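You operate a simulated robot arm through the tools that you are given. There is no shell and no other tool. Be economical: measure what you need, move in short steps, check, and stop when the job is done.

You are at the controls of a simulated two-armed robot. One attempt, no reset.

JOB
Hold the cool box on the top of the dining table steady with one hand and open the cool box lid with the other.

Only the result counts: the job must be done as asked and must still hold three seconds after the hand-in. Knocking over, shifting, dropping, spilling or breaking anything else fails it. Lids that push on must go on centred and level and be pressed home; caps that screw on are set level and turned clockwise until they are tight.

ROBOT AND FRAMES
Two 7-joint arms with two-finger parallel grippers on one trunk, on a base that drives. Base frame: it is fixed to the floor where the robot stands at the start and does not move with it; the origin is under the middle of the robot, x ahead of it, y to its left, z up; the surface under the hand at the start is at about z = 0.76. Lengths are in m, angles in degrees, forces in N, time in s.
The left shoulder is at the start at [0.08, 0.131, 0.947], the right one opposite. With the tool pointing down near the work surface each hand reaches from about 0.4 to 0.86 m from the robot's upright axis, wherever it stands, measured 20 degrees to its own side. Places, roughly: cool box lid [0.8, 0.1, 1]. Payload 1.57 kg a hand.
The tool frame of a hand sits at the grasp point between the pads (the TCP): z along the fingers, y along the line on which they close. The tips reach 0.03 m beyond it. Largest opening 0.11 m; finger width 0.024, thickness 0.012; the body of the gripper, 0.048 by 0.112 m, starts 0.078 m behind the TCP.
Orientation is that of the tool frame in the base frame, as a unit quaternion [w, x, y, z]. With the fingers straight down and closing along the base's y, the tool's x points along the base's -x, its y along +y and its z along -z.

CONTROLS
- The arms move only by the tool play_rows. It takes "left_motion", "right_motion" or both (then of equal length, played together; a hand with none holds still); each is a list of rows, each a list of 2 entries, a list of its own where there are three numbers: the shift along the tool's x, y, z in mm, then the turn, a rotation vector about the tool's x, y, z in degrees. In form: [[[dx, dy, dz], [ax, ay, az]], ...]. A call has 1 to 10 rows; each row is the pose to reach, as a shift and turn from the pose commanded when the call began, along the tool's axes at that moment. "left_fingers" and "right_fingers" are, for a hand that has rows, the closure in counts, from 0 (fully open) to 255 (shut), set as the call begins (left out, the last holds). A row lasts 0.2 s, in which the tool goes at most 0.05 m and 8.6 degrees; a call with a longer step from one row to the next is refused whole, and so is a gripper value outside its range. A pose out of reach is approached as far as the arm can. The call stops where the force on the tool passes 40 N (or 10 N more than at its start, if that is more) or the arm is blocked; 0.2 s more then pass. The fingers move at their own pace (about 0.108 m/s each) and stop on an object; they squeeze with about 41 N. The grip force told is the motor's: it shows also when the fingers shut on nothing. Time passes only in rows, and 0.2 s behind the last, so rows that repeat a pose let the fingers close. It gives the time, the measured TCP pose, the force on the tool (base axes), the opening and the grip force at its end, in the units of the frame above (readings bear some noise), with the torque about the TCP (base axes, N m) and any sound that the robot's microphone picked up, and new pictures: "views" is both (left out), scene, wrist or none (wrist: the cameras of the hands that moved).
- Cameras (640 x 400 px; columns grow to the right, rows downward): "scene" is now at [-0.0474, 0.0023, 1.4513]; the picture's right is [0.03, -1.00, 0.00], its down [-0.26, -0.01, -0.96] and it looks along [0.96, 0.03, -0.26] (base axes); focal length 276 px, centre (320, 200). "left" rides on the left gripper at [0.07, -0.016, -0.141] in its tool frame; the picture's right is [0.23, 0.97, 0.00], its down [-0.86, 0.20, -0.48] and it looks along [-0.47, 0.11, 0.88] (tool axes); focal length 222 px, centre (320, 200). "right" rides on the right gripper at [0.07, 0.016, -0.141] in its tool frame; the picture's right is [-0.23, 0.97, 0.00], its down [-0.86, -0.20, -0.48] and it looks along [-0.47, -0.11, 0.88] (tool axes); focal length 222 px, centre (320, 200). There is no depth. A picture from a camera that has moved, and an enlarged one, comes with that camera's place and axes in the base frame and with its lens.
- roll_base(legs): drives the robot by 1 to 6 legs, each [ahead, left, turn to the left] in m, m and degrees, along the robot's own axes; the way and the turn of a leg run together, so that a leg with both is an arc; at most 1.5 m and 180 degrees a leg. The arms and the cameras ride along, it lands a little off, and it stops where it bumps. It gives what a move gives, and a new picture of the scene camera.
- aim_head(pan, tilt): turns the head with the scene camera to pan (to the left, within 109 degrees either way) and tilt (down, from -29 to 69), counted from straight ahead of the robot. It gives what a move gives, and a new picture of the scene camera.
- inspect(camera, box): a new picture of the part [left, top, right, bottom] of that camera's present view, enlarged. The clock stands still meanwhile.
- job_done(): hands the job in; it is judged then, once.

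Go step by step. Nothing tells you exact positions but the pictures and the camera data: compare them with the known pose of the tool, close in by small moves and look again before you grip or let go. The budget is 120 turns and 260 pictures, counting those below and the enlarged ones. Unless the task says otherwise, let go and move clear before handing in, and close with one line.

The tools are called after ">>>" by a JSON object that holds its "method" and its "body". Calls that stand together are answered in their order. play_rows: Moves the arms, as the interface text tells. Its arguments: {"type":"object","properties":{"left_motion":{"type":"array"},"left_fingers":{"type":"number"},"right_motion":{"type":"array"},"right_fingers":{"type":"number"},"views":{"type":"string","enum":["both","scene","wrist","none"]}},"required":[]} The other tools are called the same way: roll_base (legs) drives the base; aim_head (pan, tilt) turns the head that bears the scene camera; inspect (camera, box) takes an enlarged picture of a part of a camera's view; job_done () hands the job in.

At the start:

```text
time_s: 0.0
left_eef_pos: [0.3865, 0.1953, 1.3936]
left_ee_rot: [0.001, 0.0, 1.0, 0.0]
left_ft_force: [-0.7, -0.2, -0.3]
left_torque: [-0.04, 0.01, -0.01]
left_gripper_width: 0.1101
left_grip_force: 0.0
right_eef_pos: [0.4218, -0.1026, 1.3779]
right_ee_rot: [0.001, 0.001, 1.0, 0.0]
right_ft_force: [-1.6, -0.9, -0.2]
right_torque: [-0.05, -0.01, 0.03]
right_gripper_width: 0.1097
right_grip_force: 0.0
robot x, y, heading: [0.0009, 0.001, -0.1]
head pan, tilt: [1.5, 15.3]
```

scene: 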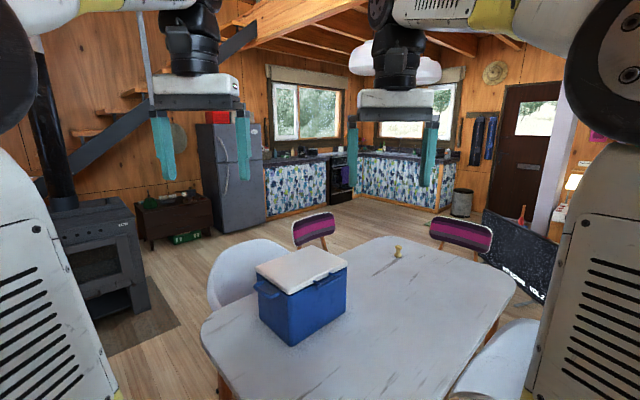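
right: 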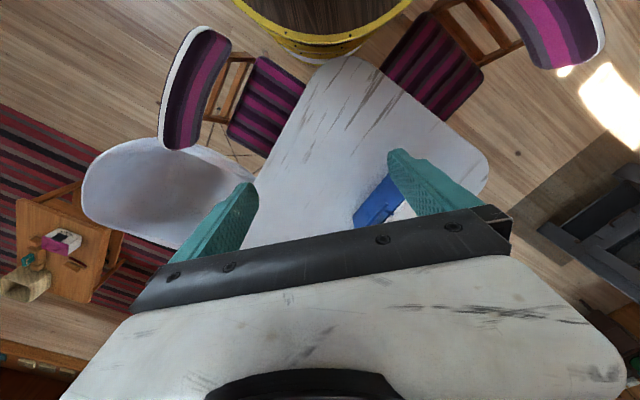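
left: 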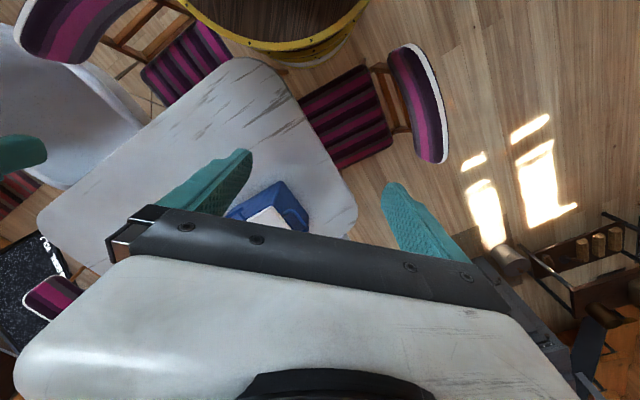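

I see the blue cool box with a white lid on the table, ahead and slightly left. I'll enlarge it to find its hinge, front and handle.

>>> {"method": "inspect", "body": {"camera": "scene", "box": [230, 230, 370, 350]}}

>>> {"method": "inspect", "body": {"camera": "left", "box": [200, 140, 340, 260]}}

```text
3.33 times, centred on (300, 290) of scene
camera zoom: at [-0.0474, 0.0023, 1.4513], right [0.03, -1.0, 0.0], down [-0.26, -0.01, -0.96], along [0.96, 0.03, -0.26], focal length 919 px, centre (387, -100)
```

zoom: 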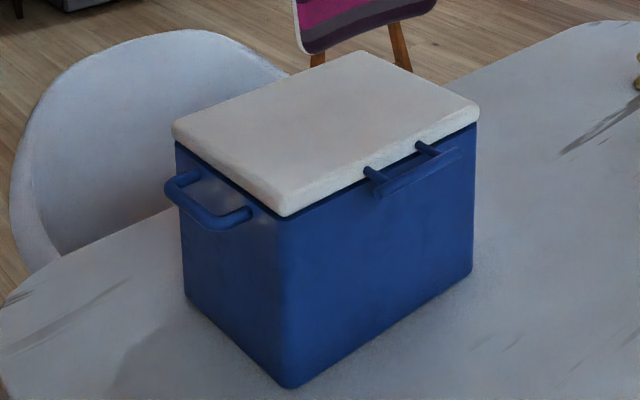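

```text
3.33 times, centred on (270, 200) of left
camera zoom: at [0.3171, 0.1788, 1.5345], right [-0.23, 0.97, 0.0], down [0.86, 0.2, 0.48], along [0.47, 0.11, -0.88], focal length 740 px, centre (487, 200)
```

zoom: 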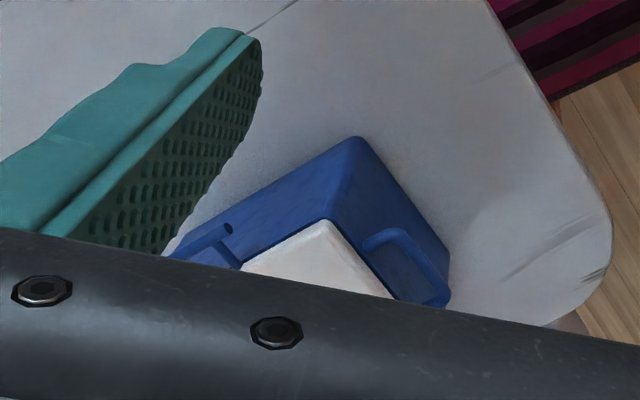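

The box sits turned about 45°, a lid bar on the front-right long side (about [0.75, 0, 0.95]) and a carry handle on the left short side (about [0.72, 0.21, 0.93]); the hinge is at the back. I'll look down to see how far the table edge is from the base.

>>> {"method": "aim_head", "body": {"pan": 0, "tilt": 45}}

```text
time_s: 0.9
left_eef_pos: [0.3867, 0.195, 1.394]
left_ee_rot: [0.001, -0.001, 1.0, 0.0]
left_ft_force: [-0.1, 0.2, 0.1]
left_torque: [-0.02, 0.01, -0.02]
left_gripper_width: 0.1097
left_grip_force: 0.0
right_eef_pos: [0.4216, -0.1031, 1.3771]
right_ee_rot: [0.001, 0.0, 1.0, 0.0]
right_ft_force: [0.6, 0.9, -0.1]
right_torque: [-0.01, -0.01, -0.03]
right_gripper_width: 0.11
right_grip_force: 0.1
robot x, y, heading: [-0.0025, -0.0008, 0.1]
head pan, tilt: [0.0, 45.0]
camera scene: at [-0.0595, -0.0001, 1.4051], right [0.0, -1.0, 0.0], down [-0.71, 0.0, -0.71], along [0.71, 0.0, -0.71], focal length 276 px, centre (320, 200)
```

scene: 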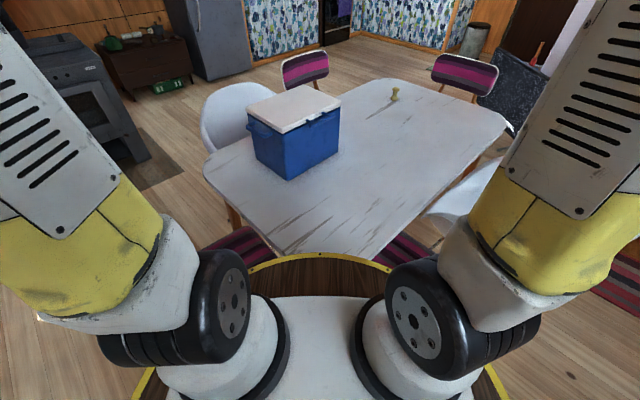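

The table corner almost touches the robot's pedestal, so I'll work from here. First I bring both hands down to standoff points, yawing each to match the box's 45° turn.

>>> {"method": "play_rows", "body": {"left_motion": [[[-23, 10, 29], [0, 0, -4.5]], [[-47, 21, 59], [0, 0, -9]], [[-70, 31, 88], [0, 0, -13.5]], [[-94, 42, 118], [0, 0, -18]], [[-117, 52, 147], [0, 0, -22.5]], [[-140, 63, 176], [0, 0, -27]], [[-164, 73, 206], [0, 0, -31.5]], [[-187, 84, 235], [0, 0, -36]], [[-211, 94, 265], [0, 0, -40.5]], [[-234, 105, 294], [0, 0, -45]]], "right_motion": [[[-18, -5, 26], [0, 0, 4.5]], [[-36, -9, 52], [0, 0, 9]], [[-53, -14, 77], [0, 0, 13.5]], [[-71, -19, 103], [0, 0, 18]], [[-89, -23, 129], [0, 0, 22.5]], [[-107, -28, 155], [0, 0, 27]], [[-125, -33, 181], [0, 0, 31.5]], [[-142, -38, 206], [0, 0, 36]], [[-160, -42, 232], [0, 0, 40.5]], [[-178, -47, 258], [0, 0, 45]]], "views": "none"}}

>>> {"method": "play_rows", "body": {"left_motion": [[[0, 0, 0], [7.5, 0, 0]], [[0, 0, 0], [15, 0, 0]], [[0, 0, 0], [22.5, 0, 0]], [[0, 0, 0], [30, 0, 0]], [[0, 0, 0], [37.5, 0, 0]], [[0, 0, 0], [45, 0, 0]], [[0, 0, 0], [45, 0, 0]]], "right_motion": [[[0, 0, 0], [-8, 0, 0]], [[0, 0, 0], [-16, 0, 0]], [[0, 0, 0], [-24, 0, 0]], [[0, 0, 0], [-32, 0, 0]], [[0, 0, 0], [-40, 0, 0]], [[0, 0, 0], [-48, 0, 0]], [[0, 0, 0], [-55, 0, 0]]]}}

```text
time_s: 3.1
left_eef_pos: [0.6208, 0.3015, 1.0983]
left_ee_rot: [0.001, -0.383, 0.924, 0.0]
left_ft_force: [-0.3, 1.2, 0.5]
left_torque: [0.0, -0.04, 0.01]
left_gripper_width: 0.1102
left_grip_force: 0.0
right_eef_pos: [0.6009, -0.1509, 1.1191]
right_ee_rot: [0.001, 0.383, 0.924, 0.0]
right_ft_force: [-2.0, -0.1, -0.2]
right_torque: [0.0, -0.03, 0.01]
right_gripper_width: 0.1103
right_grip_force: 0.1
robot x, y, heading: [0.0019, 0.0003, -0.2]
head pan, tilt: [0.0, 45.0]
```

```text
time_s: 4.8
left_eef_pos: [0.6208, 0.2991, 1.0993]
left_ee_rot: [0.147, -0.353, 0.854, -0.354]
left_ft_force: [0.2, 0.4, -0.1]
left_torque: [0.01, -0.01, 0.0]
left_gripper_width: 0.11
left_grip_force: 0.1
right_eef_pos: [0.5999, -0.1518, 1.1195]
right_ee_rot: [0.177, 0.339, 0.819, 0.427]
right_ft_force: [0.3, 0.2, 0.2]
right_torque: [-0.02, -0.02, 0.0]
right_gripper_width: 0.11
right_grip_force: 0.1
robot x, y, heading: [0.0003, -0.0009, -0.2]
head pan, tilt: [0.0, 45.0]
camera scene: at [-0.0595, 0.0001, 1.405], right [0.0, -1.0, 0.0], down [-0.71, 0.0, -0.71], along [0.71, 0.0, -0.71], focal length 276 px, centre (320, 200)
camera right: at [0.4736, -0.1776, 1.2143], right [0.56, 0.23, 0.8], down [0.25, -0.96, 0.11], along [0.79, 0.13, -0.59], focal length 222 px, centre (320, 200)
camera left: at [0.5087, 0.3138, 1.2101], right [-0.65, 0.33, -0.69], down [0.27, 0.94, 0.2], along [0.71, -0.06, -0.7], focal length 222 px, centre (320, 200)
```

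scene: 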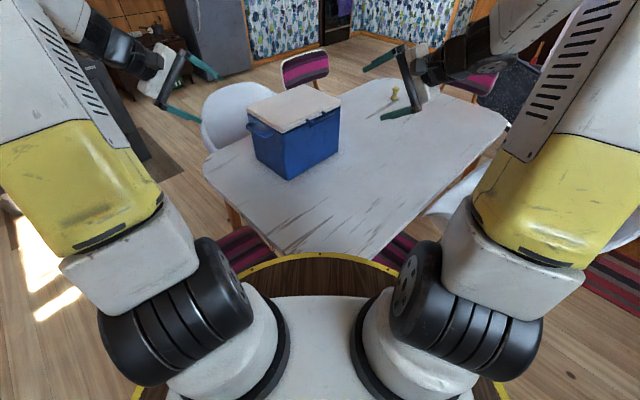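
right: 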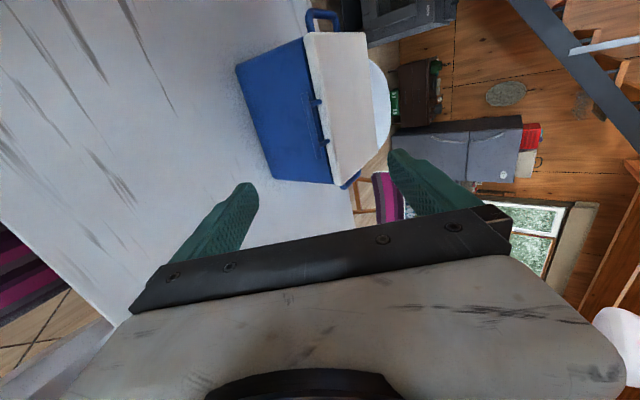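
left: 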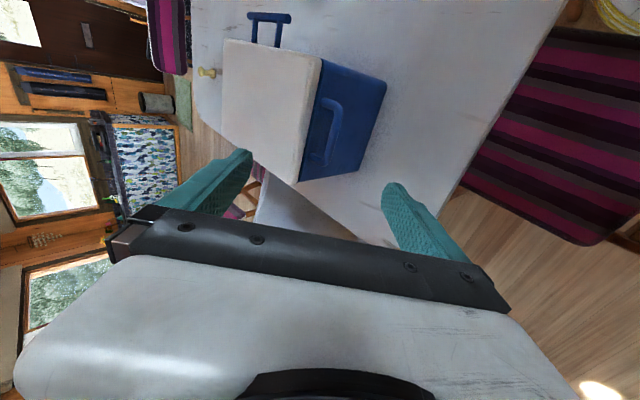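

Both wrist cameras see their handles well. I'll enlarge them to triangulate.

>>> {"method": "inspect", "body": {"camera": "right", "box": [220, 0, 400, 200]}}

>>> {"method": "inspect", "body": {"camera": "left", "box": [210, 0, 400, 190]}}

>>> {"method": "inspect", "body": {"camera": "scene", "box": [230, 80, 350, 190]}}

```text
2.00 times, centred on (310, 100) of right
camera zoom: at [0.4736, -0.1776, 1.2143], right [0.56, 0.23, 0.8], down [0.25, -0.96, 0.11], along [0.79, 0.13, -0.59], focal length 444 px, centre (340, 400)
```

zoom: 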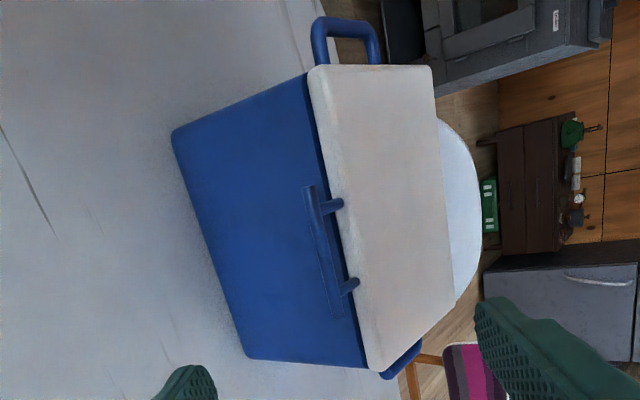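

```text
2.11 times, centred on (305, 95) of left
camera zoom: at [0.5087, 0.3138, 1.2101], right [-0.65, 0.33, -0.69], down [0.27, 0.94, 0.2], along [0.71, -0.06, -0.7], focal length 468 px, centre (352, 421)
```

zoom: 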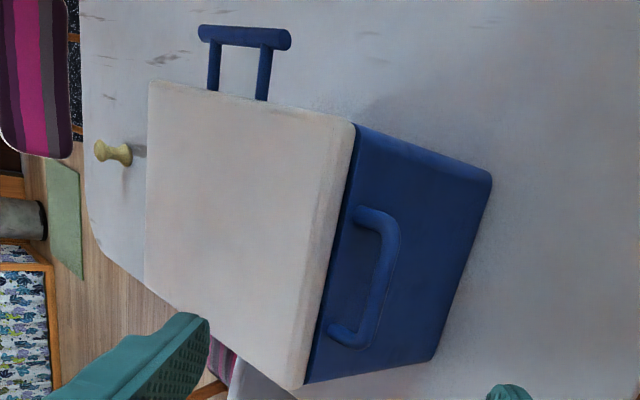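

```text
3.64 times, centred on (290, 135) of scene
camera zoom: at [-0.0595, 0.0001, 1.405], right [0.0, -1.0, 0.0], down [-0.71, 0.0, -0.71], along [0.71, 0.0, -0.71], focal length 1002 px, centre (429, 436)
```

zoom: 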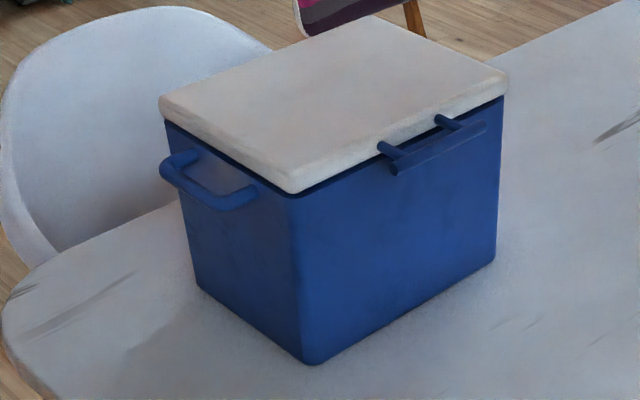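

Triangulated: lid bar centre ≈ [0.737, -0.011, 0.964], about 5 cm proud of the face; carry handle ≈ [0.716, 0.204, 0.933], about 3.5 cm proud. I'll tilt both hands nearer the horizontal, part-close the fingers, and go to about 10 cm short of each handle.

>>> {"method": "play_rows", "body": {"left_motion": [[[0, 14, 25], [6, 0, 0]], [[0, 29, 50], [12, 0, 0]], [[0, 43, 76], [18, 0, 0]], [[0, 58, 101], [24, 0, 0]], [[0, 72, 126], [30, 0, 0]], [[0, 72, 126], [30, 0, 0]]], "right_motion": [[[1, -10, 31], [-4, 0, 0]], [[1, -19, 63], [-8, 0, 0]], [[2, -29, 94], [-12, 0, 0]], [[2, -39, 125], [-16, 0, 0]], [[3, -48, 157], [-20, 0, 0]], [[3, -48, 157], [-20, 0, 0]]], "left_fingers": 150, "right_fingers": 139}}

```text
time_s: 6.2
left_eef_pos: [0.6478, 0.2739, 0.9579]
left_ee_rot: [0.234, -0.303, 0.733, -0.563]
left_ft_force: [-0.8, 0.2, 1.3]
left_torque: [0.01, -0.02, 0.0]
left_gripper_width: 0.0455
left_grip_force: 0.1
right_eef_pos: [0.6668, -0.0751, 0.9895]
right_ee_rot: [0.233, 0.302, 0.733, 0.563]
right_ft_force: [0.5, -1.1, 0.5]
right_torque: [0.0, 0.03, -0.03]
right_gripper_width: 0.0499
right_grip_force: 0.1
robot x, y, heading: [-0.0004, 0.0001, -0.0]
head pan, tilt: [0.0, 45.0]
camera scene: at [-0.0595, -0.0001, 1.405], right [0.0, -1.0, 0.0], down [-0.71, 0.0, -0.71], along [0.71, 0.0, -0.71], focal length 276 px, centre (320, 200)
camera right: at [0.5242, -0.1204, 1.0413], right [0.34, 0.02, 0.94], down [0.24, -0.97, -0.07], along [0.91, 0.25, -0.33], focal length 222 px, centre (320, 200)
camera left: at [0.5047, 0.3187, 1.0105], right [-0.34, 0.02, -0.94], down [0.24, 0.97, -0.07], along [0.91, -0.25, -0.33], focal length 222 px, centre (320, 200)
```

scene: 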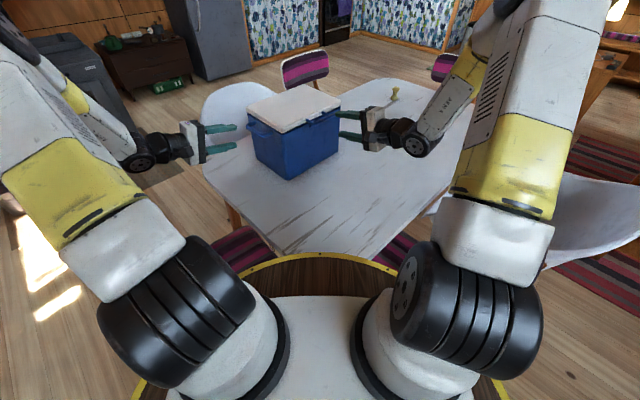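
right: 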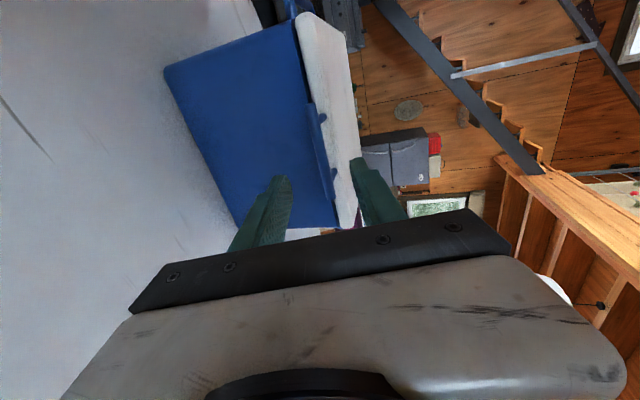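
left: 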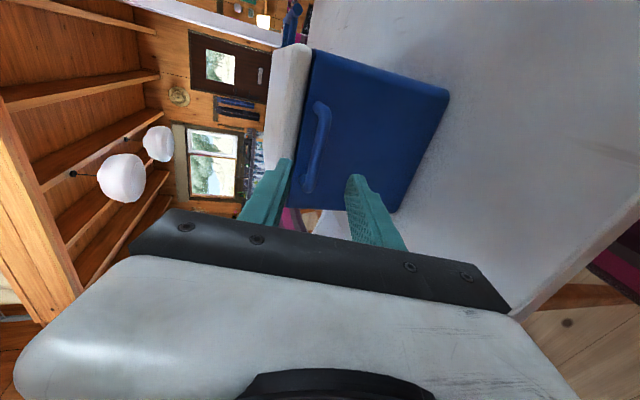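

Projections of both handles land where the cameras show them, so the estimates hold. Advancing both hands straight along their fingers, stopping short to check.

>>> {"method": "play_rows", "body": {"left_motion": [[[0, 0, 25], [0, 0, 0]], [[0, 0, 50], [0, 0, 0]], [[0, 0, 70], [0, 0, 0]], [[0, 0, 70], [0, 0, 0]]], "right_motion": [[[0, 0, 25], [0, 0, 0]], [[0, 0, 50], [0, 0, 0]], [[0, 0, 75], [0, 0, 0]], [[0, 0, 75], [0, 0, 0]]]}}

>>> {"method": "inspect", "body": {"camera": "scene", "box": [220, 80, 380, 180]}}

>>> {"method": "inspect", "body": {"camera": "left", "box": [230, 50, 430, 250]}}

>>> {"method": "inspect", "body": {"camera": "right", "box": [230, 50, 430, 250]}}

```text
time_s: 7.2
left_eef_pos: [0.6964, 0.2255, 0.9421]
left_ee_rot: [0.232, -0.303, 0.733, -0.563]
left_ft_force: [-0.5, -0.6, 0.5]
left_torque: [-0.01, -0.03, -0.06]
left_gripper_width: 0.0453
left_grip_force: 0.0
right_eef_pos: [0.7199, -0.0239, 0.9682]
right_ee_rot: [0.233, 0.303, 0.733, 0.562]
right_ft_force: [-0.6, -0.3, 0.0]
right_torque: [0.0, -0.02, 0.03]
right_gripper_width: 0.0501
right_grip_force: 0.1
robot x, y, heading: [0.0029, -0.0015, -0.2]
head pan, tilt: [0.0, 45.0]
camera scene: at [-0.0595, -0.0001, 1.405], right [0.0, -1.0, 0.0], down [-0.71, 0.0, -0.71], along [0.71, 0.0, -0.71], focal length 276 px, centre (320, 200)
camera right: at [0.5754, -0.0702, 1.0221], right [0.34, 0.02, 0.94], down [0.24, -0.97, -0.07], along [0.91, 0.25, -0.33], focal length 222 px, centre (320, 200)
camera left: at [0.5532, 0.2704, 0.9944], right [-0.34, 0.02, -0.94], down [0.24, 0.97, -0.07], along [0.91, -0.25, -0.33], focal length 222 px, centre (320, 200)
```

scene: 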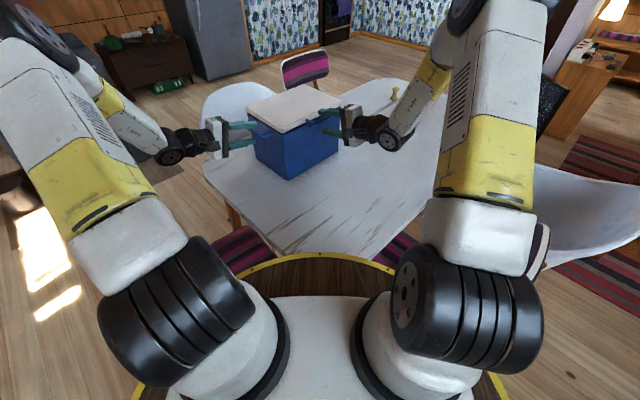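
right: 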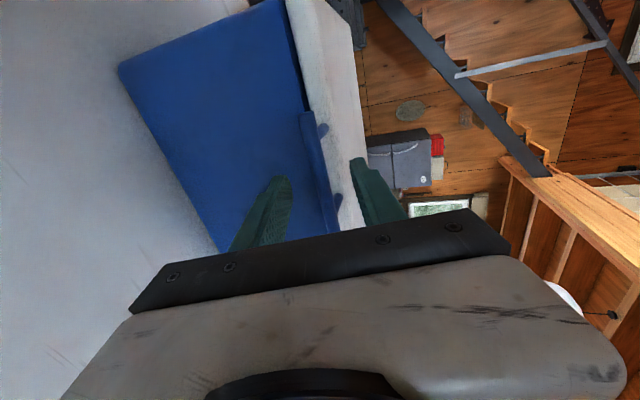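
left: 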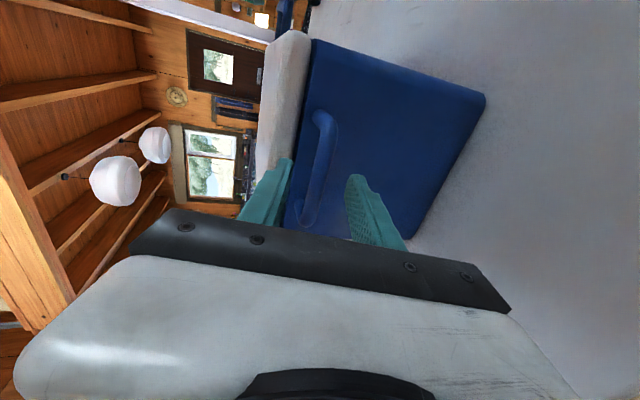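

```text
4.00 times, centred on (300, 130) of scene
camera zoom: at [-0.0595, -0.0001, 1.405], right [0.0, -1.0, 0.0], down [-0.71, 0.0, -0.71], along [0.71, 0.0, -0.71], focal length 1103 px, centre (400, 480)
```

zoom: 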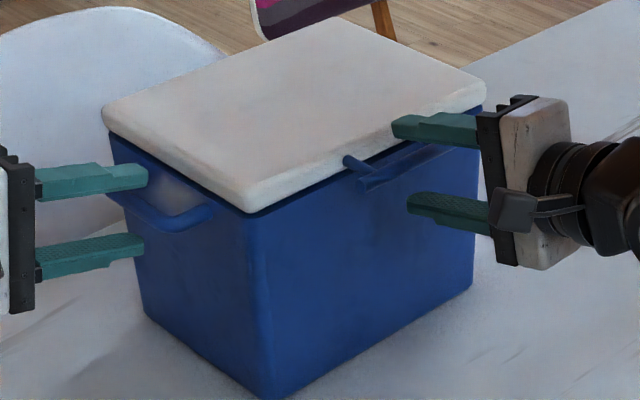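

```text
2.00 times, centred on (330, 150) of left
camera zoom: at [0.5532, 0.2704, 0.9944], right [-0.34, 0.02, -0.94], down [0.24, 0.97, -0.07], along [0.91, -0.25, -0.33], focal length 444 px, centre (300, 300)
```

zoom: 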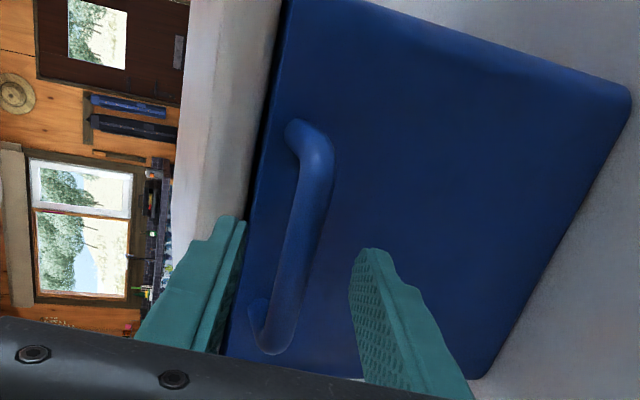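

```text
2.00 times, centred on (330, 150) of right
camera zoom: at [0.5754, -0.0702, 1.0221], right [0.34, 0.02, 0.94], down [0.24, -0.97, -0.07], along [0.91, 0.25, -0.33], focal length 444 px, centre (300, 300)
```

zoom: 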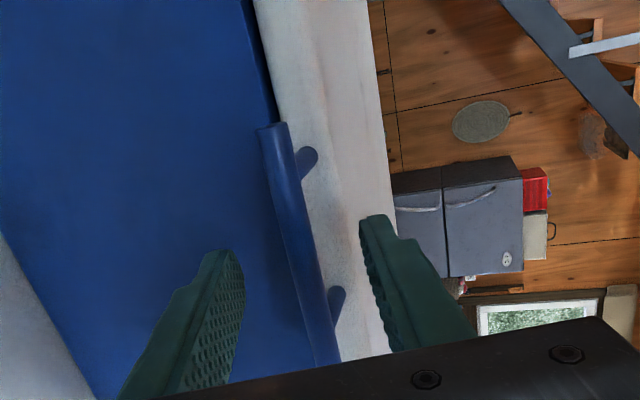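

Both handles lie between the fingers. I advance the last bit and then close both hands on them.

>>> {"method": "play_rows", "body": {"left_motion": [[[0, 0, 10], [0, 0, 0]], [[0, 0, 20], [0, 0, 0]], [[0, 0, 20], [0, 0, 0]]], "right_motion": [[[0, 0, 8], [0, 0, 0]], [[0, 0, 15], [0, 0, 0]], [[0, 0, 15], [0, 0, 0]]], "views": "none"}}

>>> {"method": "play_rows", "body": {"left_motion": [[[0, 0, 0], [0, 0, 0]], [[0, 0, 0], [0, 0, 0]], [[0, 0, 0], [0, 0, 0]]], "left_fingers": 255, "views": "wrist"}}

>>> {"method": "inspect", "body": {"camera": "scene", "box": [220, 80, 380, 180]}}

```text
time_s: 8.0
left_eef_pos: [0.71, 0.2112, 0.9358]
left_ee_rot: [0.234, -0.304, 0.733, -0.562]
left_ft_force: [0.1, -0.5, 0.2]
left_torque: [0.03, -0.02, 0.0]
left_gripper_width: 0.0455
left_grip_force: 0.2
right_eef_pos: [0.7301, -0.015, 0.966]
right_ee_rot: [0.233, 0.303, 0.733, 0.563]
right_ft_force: [-0.8, 0.2, 0.0]
right_torque: [0.01, -0.01, 0.0]
right_gripper_width: 0.0499
right_grip_force: 0.1
robot x, y, heading: [-0.001, -0.001, 0.4]
head pan, tilt: [0.0, 45.0]
```

```text
time_s: 8.8
left_eef_pos: [0.7113, 0.2115, 0.939]
left_ee_rot: [0.234, -0.304, 0.732, -0.563]
left_ft_force: [3.9, 0.0, 13.4]
left_torque: [-0.03, -0.09, -0.12]
left_gripper_width: 0.0137
left_grip_force: 30.6
right_eef_pos: [0.7291, -0.0142, 0.9658]
right_ee_rot: [0.232, 0.303, 0.733, 0.563]
right_ft_force: [-0.8, -0.2, -0.4]
right_torque: [0.0, -0.01, -0.01]
right_gripper_width: 0.0503
right_grip_force: 0.2
robot x, y, heading: [0.0025, 0.0004, 0.0]
head pan, tilt: [0.0, 45.0]
camera left: at [0.5672, 0.2559, 0.9893], right [-0.34, 0.02, -0.94], down [0.24, 0.97, -0.07], along [0.91, -0.25, -0.33], focal length 222 px, centre (320, 200)
```

left: 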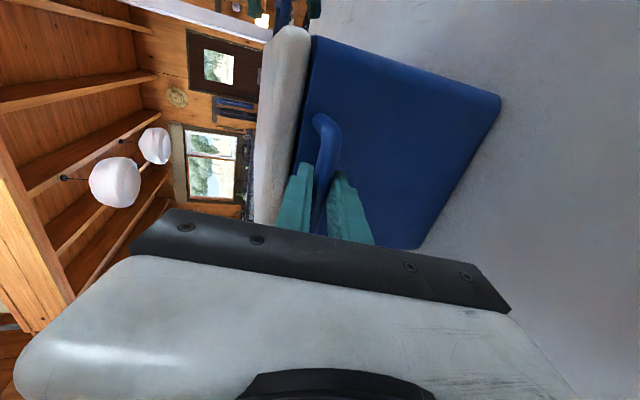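

```text
4.00 times, centred on (300, 130) of scene
camera zoom: at [-0.0596, -0.0002, 1.405], right [0.0, -1.0, 0.0], down [-0.71, 0.0, -0.71], along [0.71, 0.0, -0.71], focal length 1103 px, centre (400, 480)
```

zoom: 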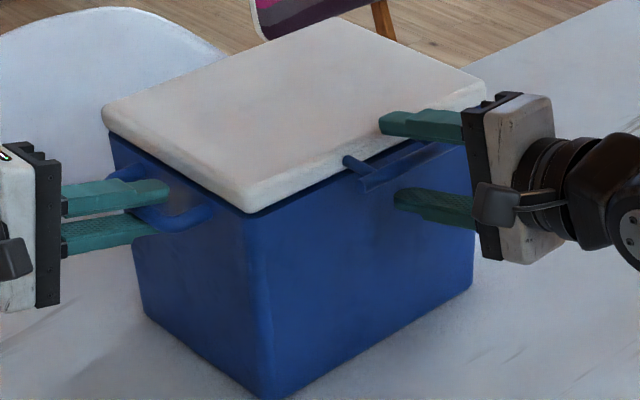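

The left hand has the carry handle (13.7 mm, gripped, box unmoved, light downward hold). Now the right hand closes on the lid bar.

>>> {"method": "play_rows", "body": {"right_motion": [[[0, 0, 0], [0, 0, 0]], [[0, 0, 0], [0, 0, 0]], [[0, 0, 0], [0, 0, 0]]], "right_fingers": 255, "views": "wrist"}}

>>> {"method": "inspect", "body": {"camera": "scene", "box": [220, 80, 380, 180]}}

```text
time_s: 9.6
left_eef_pos: [0.7112, 0.2112, 0.9379]
left_ee_rot: [0.233, -0.303, 0.733, -0.563]
left_ft_force: [5.7, -0.6, 21.0]
left_torque: [-0.1, -0.23, 0.16]
left_gripper_width: 0.0136
left_grip_force: 30.1
right_eef_pos: [0.7308, -0.0153, 0.9661]
right_ee_rot: [0.233, 0.304, 0.733, 0.562]
right_ft_force: [-0.8, 1.1, 0.3]
right_torque: [0.07, -0.02, -0.4]
right_gripper_width: 0.0118
right_grip_force: 28.8
robot x, y, heading: [-0.0017, 0.0002, -0.2]
head pan, tilt: [0.0, 45.0]
camera right: at [0.5861, -0.0604, 1.0196], right [0.34, 0.02, 0.94], down [0.24, -0.97, -0.07], along [0.91, 0.25, -0.33], focal length 222 px, centre (320, 200)
```

right: 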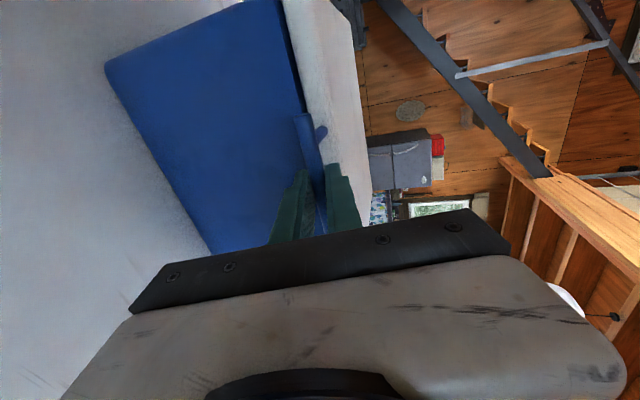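

```text
4.00 times, centred on (300, 130) of scene
camera zoom: at [-0.0598, -0.0002, 1.405], right [0.0, -1.0, 0.0], down [-0.71, 0.0, -0.71], along [0.71, 0.0, -0.71], focal length 1103 px, centre (400, 480)
```

zoom: 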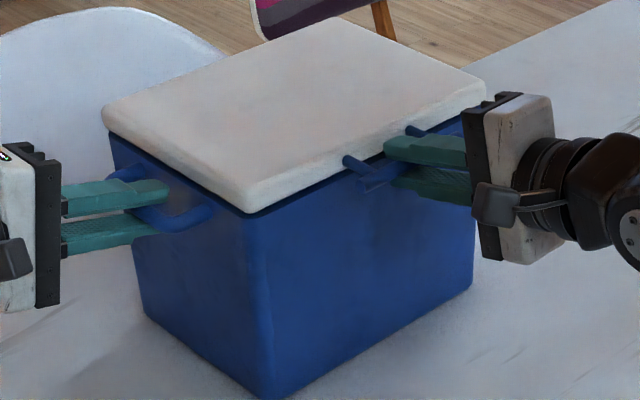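

Both handles are gripped (left ~14 mm, right ~12 mm). I lift the lid along an arc about the rear hinge (radius ≈ 0.225 m), starting with 20°.

>>> {"method": "play_rows", "body": {"right_motion": [[[0, 10, -2], [1, 0, 0]], [[0, 19, -4], [2, 0, 0]], [[0, 29, -6], [3, 0, 0]], [[0, 39, -7], [4, 0, 0]], [[0, 49, -7], [5, 0, 0]], [[0, 58, -8], [6, 0, 0]], [[0, 68, -7], [7, 0, 0]], [[0, 78, -7], [8, 0, 0]], [[0, 78, -7], [8, 0, 0]]], "views": "scene"}}

>>> {"method": "inspect", "body": {"camera": "scene", "box": [220, 60, 380, 180]}}

```text
time_s: 11.6
left_eef_pos: [0.7093, 0.2106, 0.9382]
left_ee_rot: [0.233, -0.304, 0.732, -0.564]
left_ft_force: [-0.5, -5.4, 27.6]
left_torque: [-0.01, -0.21, -0.33]
left_gripper_width: 0.0135
left_grip_force: 30.4
right_eef_pos: [0.739, -0.0038, 1.0448]
right_ee_rot: [0.211, 0.318, 0.771, 0.51]
right_ft_force: [2.6, 11.3, -0.4]
right_torque: [0.49, 0.57, -0.08]
right_gripper_width: 0.0112
right_grip_force: 28.7
robot x, y, heading: [-0.0011, -0.0005, -0.1]
head pan, tilt: [0.0, 45.0]
camera scene: at [-0.06, -0.0001, 1.405], right [0.0, -1.0, 0.0], down [-0.71, 0.0, -0.71], along [0.71, 0.0, -0.71], focal length 276 px, centre (320, 200)
```

scene: 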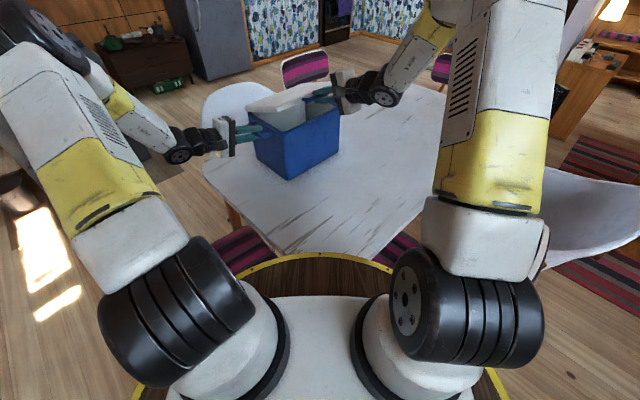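

```text
3.33 times, centred on (300, 120) of scene
camera zoom: at [-0.06, -0.0001, 1.405], right [0.0, -1.0, 0.0], down [-0.71, 0.0, -0.71], along [0.71, 0.0, -0.71], focal length 919 px, centre (387, 467)
```

zoom: 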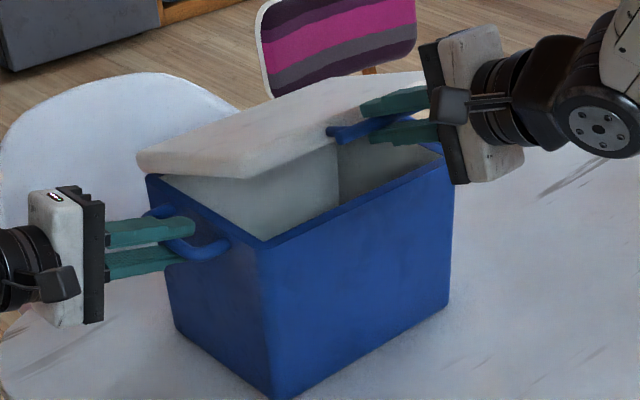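

The lid is swinging open on its rear hinge and the box hasn't moved. Continuing the arc to about 60°.

>>> {"method": "play_rows", "body": {"right_motion": [[[0, 20, 2], [2, 0, 0]], [[0, 40, 5], [4, 0, 0]], [[0, 59, 8], [6, 0, 0]], [[0, 78, 13], [8, 0, 0]], [[0, 96, 19], [10, 0, 0]], [[0, 113, 27], [12, 0, 0]], [[0, 130, 37], [14, 0, 0]], [[0, 146, 48], [16, 0, 0]], [[0, 146, 48], [16, 0, 0]]], "views": "scene"}}

>>> {"method": "inspect", "body": {"camera": "scene", "box": [220, 40, 400, 180]}}

```text
time_s: 13.6
left_eef_pos: [0.7092, 0.2112, 0.9374]
left_ee_rot: [0.234, -0.303, 0.733, -0.563]
left_ft_force: [12.6, -6.6, 19.8]
left_torque: [-0.05, -0.19, 0.32]
left_gripper_width: 0.0138
left_grip_force: 30.2
right_eef_pos: [0.8119, 0.0655, 1.161]
right_ee_rot: [0.167, 0.346, 0.833, 0.398]
right_ft_force: [-6.4, -5.4, 14.4]
right_torque: [0.53, 0.39, -0.3]
right_gripper_width: 0.0113
right_grip_force: 29.1
robot x, y, heading: [-0.0001, -0.0008, 0.0]
head pan, tilt: [0.0, 45.0]
camera scene: at [-0.0604, -0.0009, 1.405], right [0.0, -1.0, 0.0], down [-0.71, 0.0, -0.71], along [0.71, 0.0, -0.71], focal length 276 px, centre (320, 200)
```

scene: 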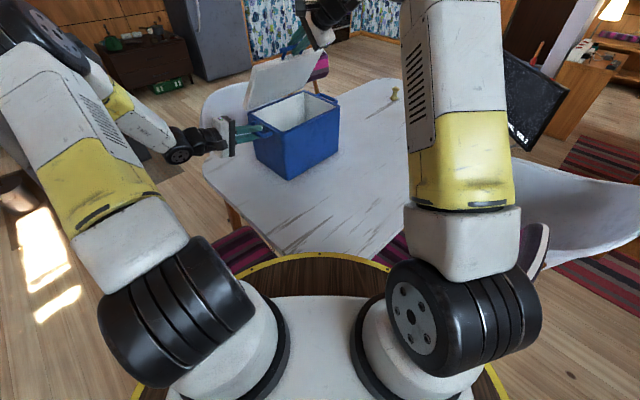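

```text
2.86 times, centred on (310, 110) of scene
camera zoom: at [-0.0604, -0.0009, 1.405], right [0.0, -1.0, 0.0], down [-0.71, 0.0, -0.71], along [0.71, 0.0, -0.71], focal length 788 px, centre (349, 457)
```

zoom: 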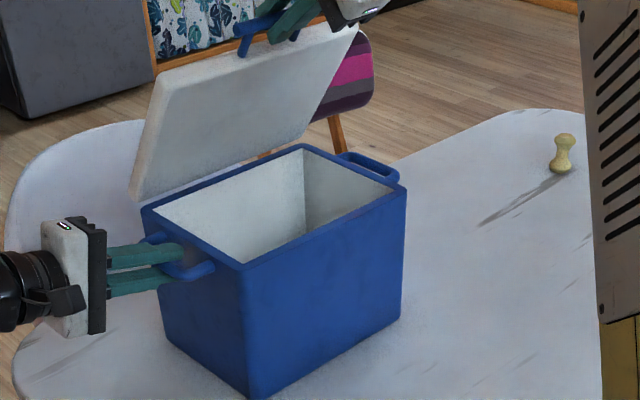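

The lid is at about 60–65°, everything steady. Continuing the arc to about 90°.

>>> {"method": "play_rows", "body": {"right_motion": [[[0, 20, 6], [1.5, 0, 0]], [[0, 37, 15], [3, 0, 0]], [[0, 53, 26], [4.5, 0, 0]], [[0, 68, 37], [6, 0, 0]], [[0, 82, 51], [7.5, 0, 0]], [[0, 95, 65], [9, 0, 0]], [[0, 95, 65], [9, 0, 0]]], "views": "scene"}}

>>> {"method": "aim_head", "body": {"pan": 0, "tilt": 25}}

>>> {"method": "inspect", "body": {"camera": "scene", "box": [200, 120, 400, 300]}}

```text
time_s: 15.2
left_eef_pos: [0.7082, 0.2116, 0.9377]
left_ee_rot: [0.235, -0.303, 0.733, -0.561]
left_ft_force: [-11.5, 6.4, 24.9]
left_torque: [-0.14, -0.11, -0.02]
left_gripper_width: 0.0136
left_grip_force: 30.3
right_eef_pos: [0.8625, 0.1361, 1.1837]
right_ee_rot: [0.14, 0.357, 0.862, 0.332]
right_ft_force: [7.5, -13.7, 23.6]
right_torque: [-0.44, -0.47, 0.43]
right_gripper_width: 0.0115
right_grip_force: 28.9
right hand out of reach, approached as far as the arm can: row 5, 6, 7
robot x, y, heading: [0.0038, 0.0009, 0.3]
head pan, tilt: [0.0, 45.0]
camera scene: at [-0.0614, -0.0008, 1.4049], right [0.0, -1.0, 0.0], down [-0.71, 0.0, -0.71], along [0.71, 0.0, -0.71], focal length 276 px, centre (320, 200)
```

scene: 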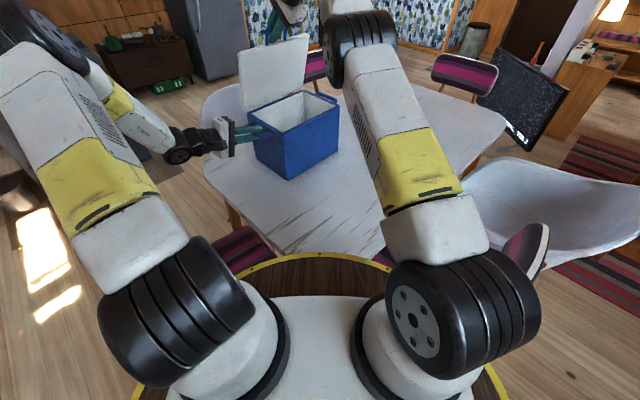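

```text
time_s: 16.0
left_eef_pos: [0.7097, 0.2121, 0.9369]
left_ee_rot: [0.234, -0.304, 0.732, -0.563]
left_ft_force: [-13.1, 9.8, 20.1]
left_torque: [-0.06, -0.14, 0.26]
left_gripper_width: 0.0137
left_grip_force: 30.3
right_eef_pos: [0.8635, 0.1381, 1.1833]
right_ee_rot: [0.139, 0.357, 0.862, 0.332]
right_ft_force: [7.8, -15.5, 24.5]
right_torque: [-0.5, -0.46, 0.6]
right_gripper_width: 0.0113
right_grip_force: 29.0
robot x, y, heading: [0.0002, 0.0023, -0.1]
head pan, tilt: [0.0, 25.0]
camera scene: at [-0.0504, -0.0008, 1.4354], right [0.0, -1.0, 0.0], down [-0.42, 0.0, -0.91], along [0.91, 0.0, -0.42], focal length 276 px, centre (320, 200)
```

scene: 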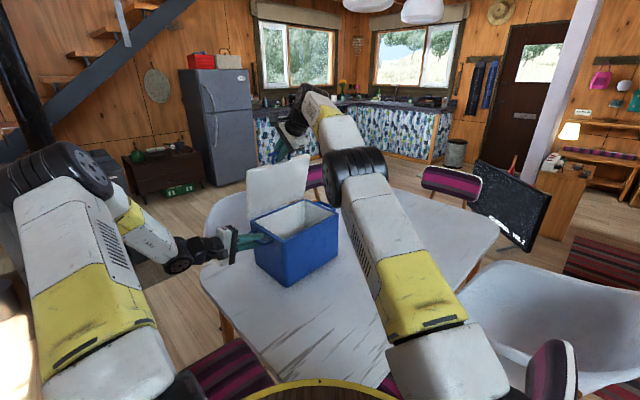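

```text
2.22 times, centred on (300, 210) of scene
camera zoom: at [-0.0504, -0.0008, 1.4354], right [0.0, -1.0, 0.0], down [-0.42, 0.0, -0.91], along [0.91, 0.0, -0.42], focal length 613 px, centre (364, 178)
```

zoom: 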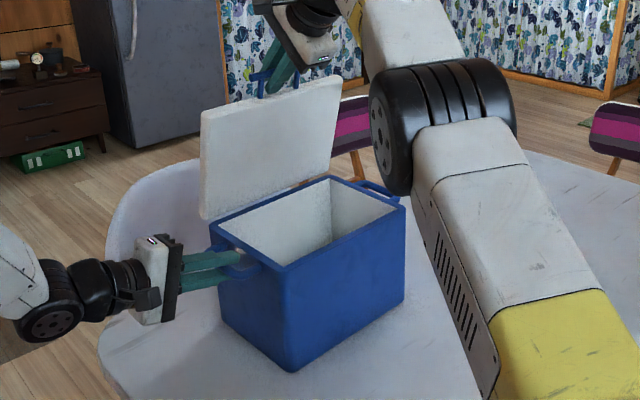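

The lid is around 80–85°, and the right arm hit its reach limit with the tool steep. I'll pitch the right hand flatter about the gripped bar (it can pivot in the pads) to gain reach, which also finishes the commanded 90°.

>>> {"method": "play_rows", "body": {"right_motion": [[[0, 0, 0], [-5, 0, 0]], [[0, 0, 0], [-10, 0, 0]], [[0, 0, 0], [-15, 0, 0]], [[0, 0, 0], [-20, 0, 0]], [[0, 0, 0], [-25, 0, 0]], [[0, 0, 0], [-30, 0, 0]], [[0, 0, 0], [-30, 0, 0]]], "views": "none"}}

>>> {"method": "inspect", "body": {"camera": "scene", "box": [200, 80, 400, 300]}}

```text
time_s: 17.6
left_eef_pos: [0.7096, 0.2115, 0.9362]
left_ee_rot: [0.232, -0.303, 0.733, -0.563]
left_ft_force: [-1.3, 3.1, 10.7]
left_torque: [-0.08, -0.03, 0.27]
left_gripper_width: 0.0137
left_grip_force: 30.6
right_eef_pos: [0.8629, 0.1388, 1.1842]
right_ee_rot: [0.227, 0.309, 0.746, 0.545]
right_ft_force: [4.5, -12.0, 22.7]
right_torque: [-0.61, -0.51, -0.16]
right_gripper_width: 0.0116
right_grip_force: 29.3
robot x, y, heading: [-0.0001, -0.0022, 0.0]
head pan, tilt: [0.0, 25.0]
```

```text
1.82 times, centred on (300, 190) of scene
camera zoom: at [-0.0496, -0.0008, 1.4355], right [0.0, -1.0, 0.0], down [-0.42, 0.0, -0.91], along [0.91, 0.0, -0.42], focal length 501 px, centre (356, 218)
```

zoom: 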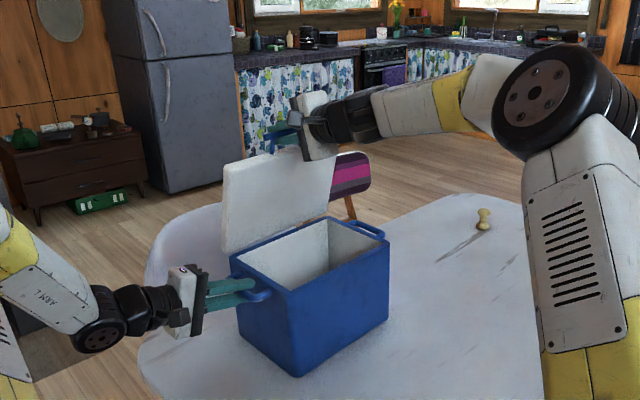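

Reach is restored. The lid is at about 84° by the arc; I push on past vertical toward ~105° in small rows, with the force stop as guard.

>>> {"method": "play_rows", "body": {"right_motion": [[[0, 7, 11], [0, 0, 0]], [[0, 13, 22], [0, 0, 0]], [[0, 16, 31], [0, 0, 0]], [[0, 18, 41], [0, 0, 0]], [[0, 20, 50], [0, 0, 0]], [[0, 22, 59], [0, 0, 0]], [[0, 23, 69], [0, 0, 0]], [[0, 23, 78], [0, 0, 0]], [[0, 23, 78], [0, 0, 0]]], "views": "none"}}

>>> {"method": "inspect", "body": {"camera": "scene", "box": [200, 80, 400, 300]}}

```text
time_s: 19.4
left_eef_pos: [0.7098, 0.2111, 0.9374]
left_ee_rot: [0.232, -0.302, 0.734, -0.563]
left_ft_force: [-6.2, 1.4, 5.9]
left_torque: [-0.24, 0.08, -0.61]
left_gripper_width: 0.0138
left_grip_force: 30.2
right_eef_pos: [0.9223, 0.1953, 1.188]
right_ee_rot: [0.231, 0.309, 0.744, 0.546]
right_ft_force: [4.2, -4.3, 0.8]
right_torque: [-0.11, -0.19, 0.59]
right_gripper_width: 0.0114
right_grip_force: 29.2
robot x, y, heading: [0.0044, -0.0015, 0.3]
head pan, tilt: [0.0, 25.0]
stopped in row 9 (right hand): the force on the tool passed its limit at 40 N (the readings are from after the stop); the commanded pose is now the measured one
```

```text
1.82 times, centred on (300, 190) of scene
camera zoom: at [-0.0487, -0.0002, 1.4356], right [0.0, -1.0, 0.0], down [-0.42, 0.0, -0.91], along [0.91, 0.0, -0.42], focal length 501 px, centre (356, 218)
```

zoom: 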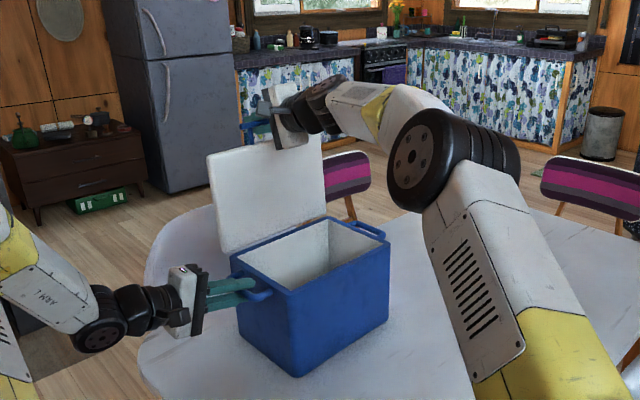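

The lid is at about 105°, past vertical and probably at its stop; the box is where it was. I open the right fingers gently and check that the lid stays.

>>> {"method": "play_rows", "body": {"right_motion": [[[0, 0, 0], [0, 0, 0]], [[0, 0, 0], [0, 0, 0]], [[0, 0, 0], [0, 0, 0]]], "right_fingers": 160, "views": "wrist"}}

>>> {"method": "inspect", "body": {"camera": "scene", "box": [200, 80, 400, 300]}}

```text
time_s: 20.2
left_eef_pos: [0.71, 0.2093, 0.9368]
left_ee_rot: [0.233, -0.303, 0.733, -0.563]
left_ft_force: [3.7, -6.0, 10.7]
left_torque: [-0.24, 0.04, -0.37]
left_gripper_width: 0.0138
left_grip_force: 30.2
right_eef_pos: [0.9202, 0.1965, 1.1868]
right_ee_rot: [0.23, 0.309, 0.744, 0.545]
right_ft_force: [-0.3, -0.5, 1.2]
right_torque: [0.02, -0.02, 0.01]
right_gripper_width: 0.0411
right_grip_force: 0.1
robot x, y, heading: [-0.001, 0.0007, -0.2]
head pan, tilt: [0.0, 25.0]
camera right: at [0.7784, 0.1531, 1.2451], right [0.36, 0.05, 0.93], down [0.24, -0.97, -0.04], along [0.9, 0.23, -0.36], focal length 222 px, centre (320, 200)
```

right: 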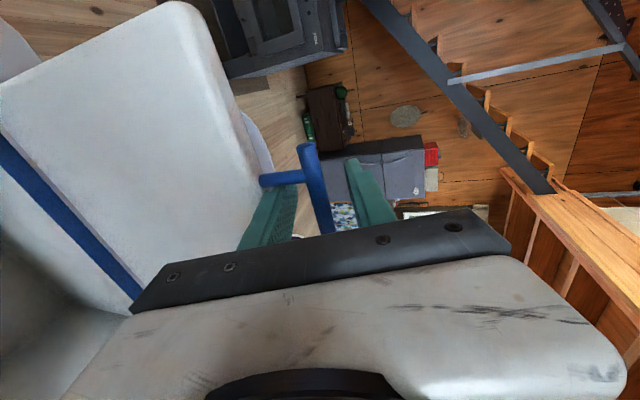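

```text
1.82 times, centred on (300, 190) of scene
camera zoom: at [-0.0486, -0.0004, 1.4356], right [0.0, -1.0, 0.0], down [-0.42, 0.0, -0.91], along [0.91, 0.0, -0.42], focal length 501 px, centre (356, 218)
```

zoom: 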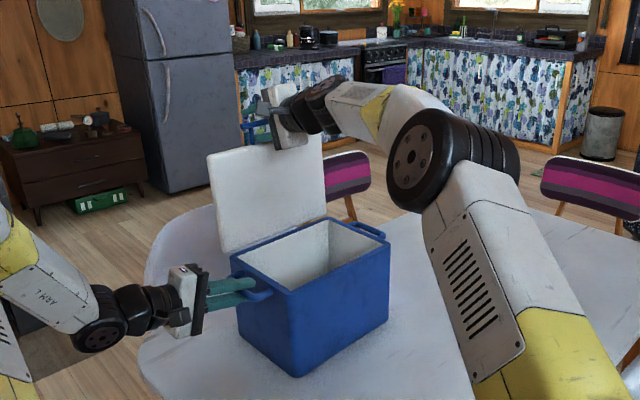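

The lid stands by itself with the fingers clear of the bar. I withdraw the right hand straight back along its fingers.

>>> {"method": "play_rows", "body": {"right_motion": [[[0, 0, -20], [0, 0, 0]], [[0, 0, -45], [0, 0, 0]], [[0, 0, -75], [0, 0, 0]], [[0, 0, -110], [0, 0, 0]], [[0, 0, -150], [0, 0, 0]], [[0, 0, -190], [0, 0, 0]], [[0, 0, -230], [0, 0, 0]], [[0, 0, -230], [0, 0, 0]]], "views": "scene"}}

>>> {"method": "inspect", "body": {"camera": "scene", "box": [200, 100, 400, 300]}}

```text
time_s: 22.0
left_eef_pos: [0.7102, 0.2097, 0.9375]
left_ee_rot: [0.232, -0.302, 0.733, -0.563]
left_ft_force: [1.2, -4.4, 18.9]
left_torque: [-0.17, 0.08, -0.34]
left_gripper_width: 0.0138
left_grip_force: 30.9
right_eef_pos: [0.7643, 0.0422, 1.2547]
right_ee_rot: [0.229, 0.308, 0.744, 0.547]
right_ft_force: [-0.2, -0.9, -0.4]
right_torque: [0.01, -0.01, 0.02]
right_gripper_width: 0.0412
right_grip_force: 0.2
robot x, y, heading: [0.0017, 0.0043, -0.1]
head pan, tilt: [0.0, 25.0]
camera scene: at [-0.0491, -0.0004, 1.4356], right [0.0, -1.0, 0.0], down [-0.42, 0.0, -0.91], along [0.91, 0.0, -0.42], focal length 276 px, centre (320, 200)
```

scene: 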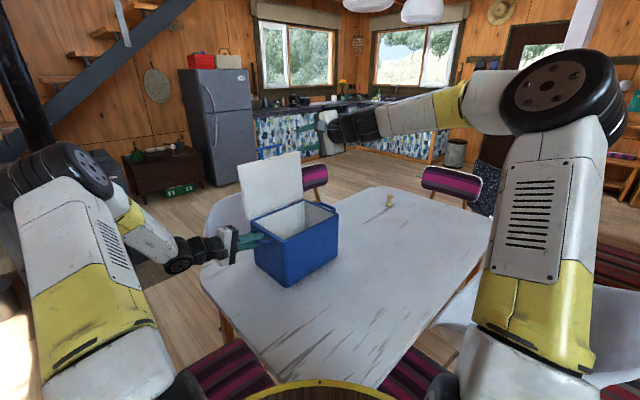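

```text
2.00 times, centred on (300, 200) of scene
camera zoom: at [-0.0491, -0.0004, 1.4356], right [0.0, -1.0, 0.0], down [-0.42, 0.0, -0.91], along [0.91, 0.0, -0.42], focal length 551 px, centre (360, 200)
```

zoom: 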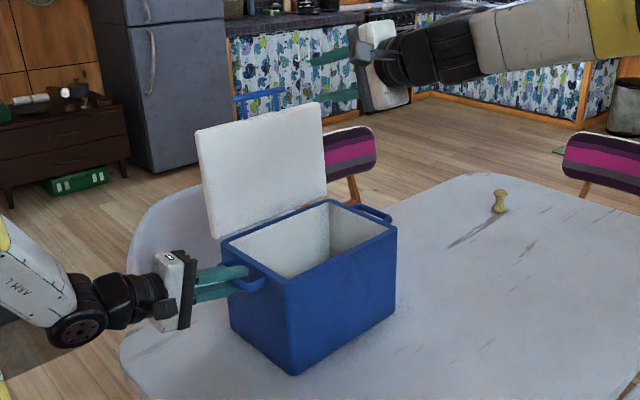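

The lid stays open with the right hand away. With opening finished, the left hand's steadying is done, so I release the carry handle gently and back away along its fingers.

>>> {"method": "play_rows", "body": {"left_motion": [[[0, 0, 0], [0, 0, 0]], [[0, 0, 0], [0, 0, 0]], [[0, 0, 0], [0, 0, 0]]], "left_fingers": 155, "views": "wrist"}}

>>> {"method": "inspect", "body": {"camera": "scene", "box": [200, 100, 400, 300]}}

```text
time_s: 22.8
left_eef_pos: [0.7107, 0.2116, 0.9361]
left_ee_rot: [0.233, -0.304, 0.733, -0.562]
left_ft_force: [0.8, -0.1, 0.2]
left_torque: [0.01, -0.02, -0.01]
left_gripper_width: 0.0431
left_grip_force: 0.0
right_eef_pos: [0.7652, 0.0423, 1.2545]
right_ee_rot: [0.23, 0.308, 0.745, 0.545]
right_ft_force: [-0.5, -0.1, -0.5]
right_torque: [0.01, -0.01, 0.02]
right_gripper_width: 0.041
right_grip_force: 0.1
robot x, y, heading: [0.0011, -0.0006, 0.0]
head pan, tilt: [0.0, 25.0]
camera left: at [0.5671, 0.256, 0.988], right [-0.34, 0.02, -0.94], down [0.24, 0.97, -0.07], along [0.91, -0.25, -0.33], focal length 222 px, centre (320, 200)
```

left: 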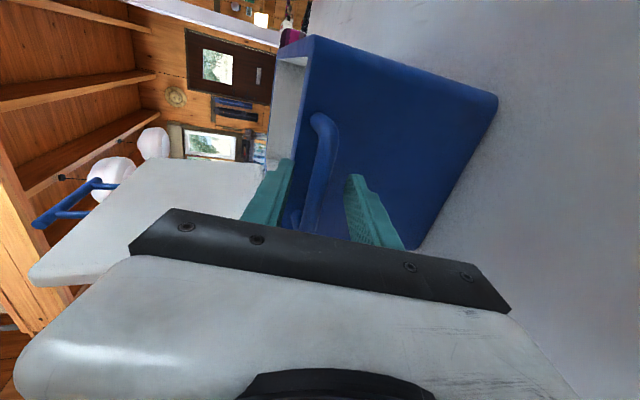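

```text
2.00 times, centred on (300, 200) of scene
camera zoom: at [-0.0485, 0.0, 1.4356], right [0.0, -1.0, 0.0], down [-0.42, 0.0, -0.91], along [0.91, 0.0, -0.42], focal length 551 px, centre (360, 200)
```

zoom: 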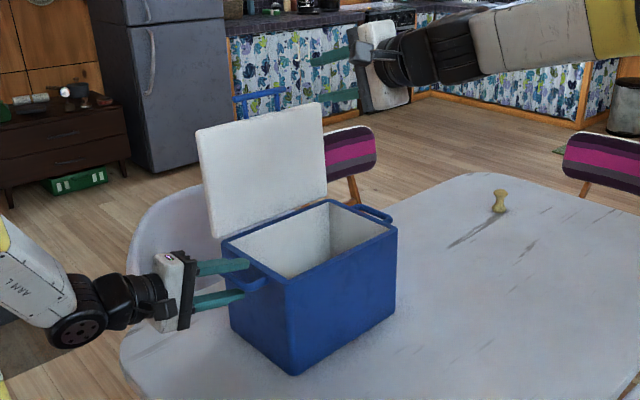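

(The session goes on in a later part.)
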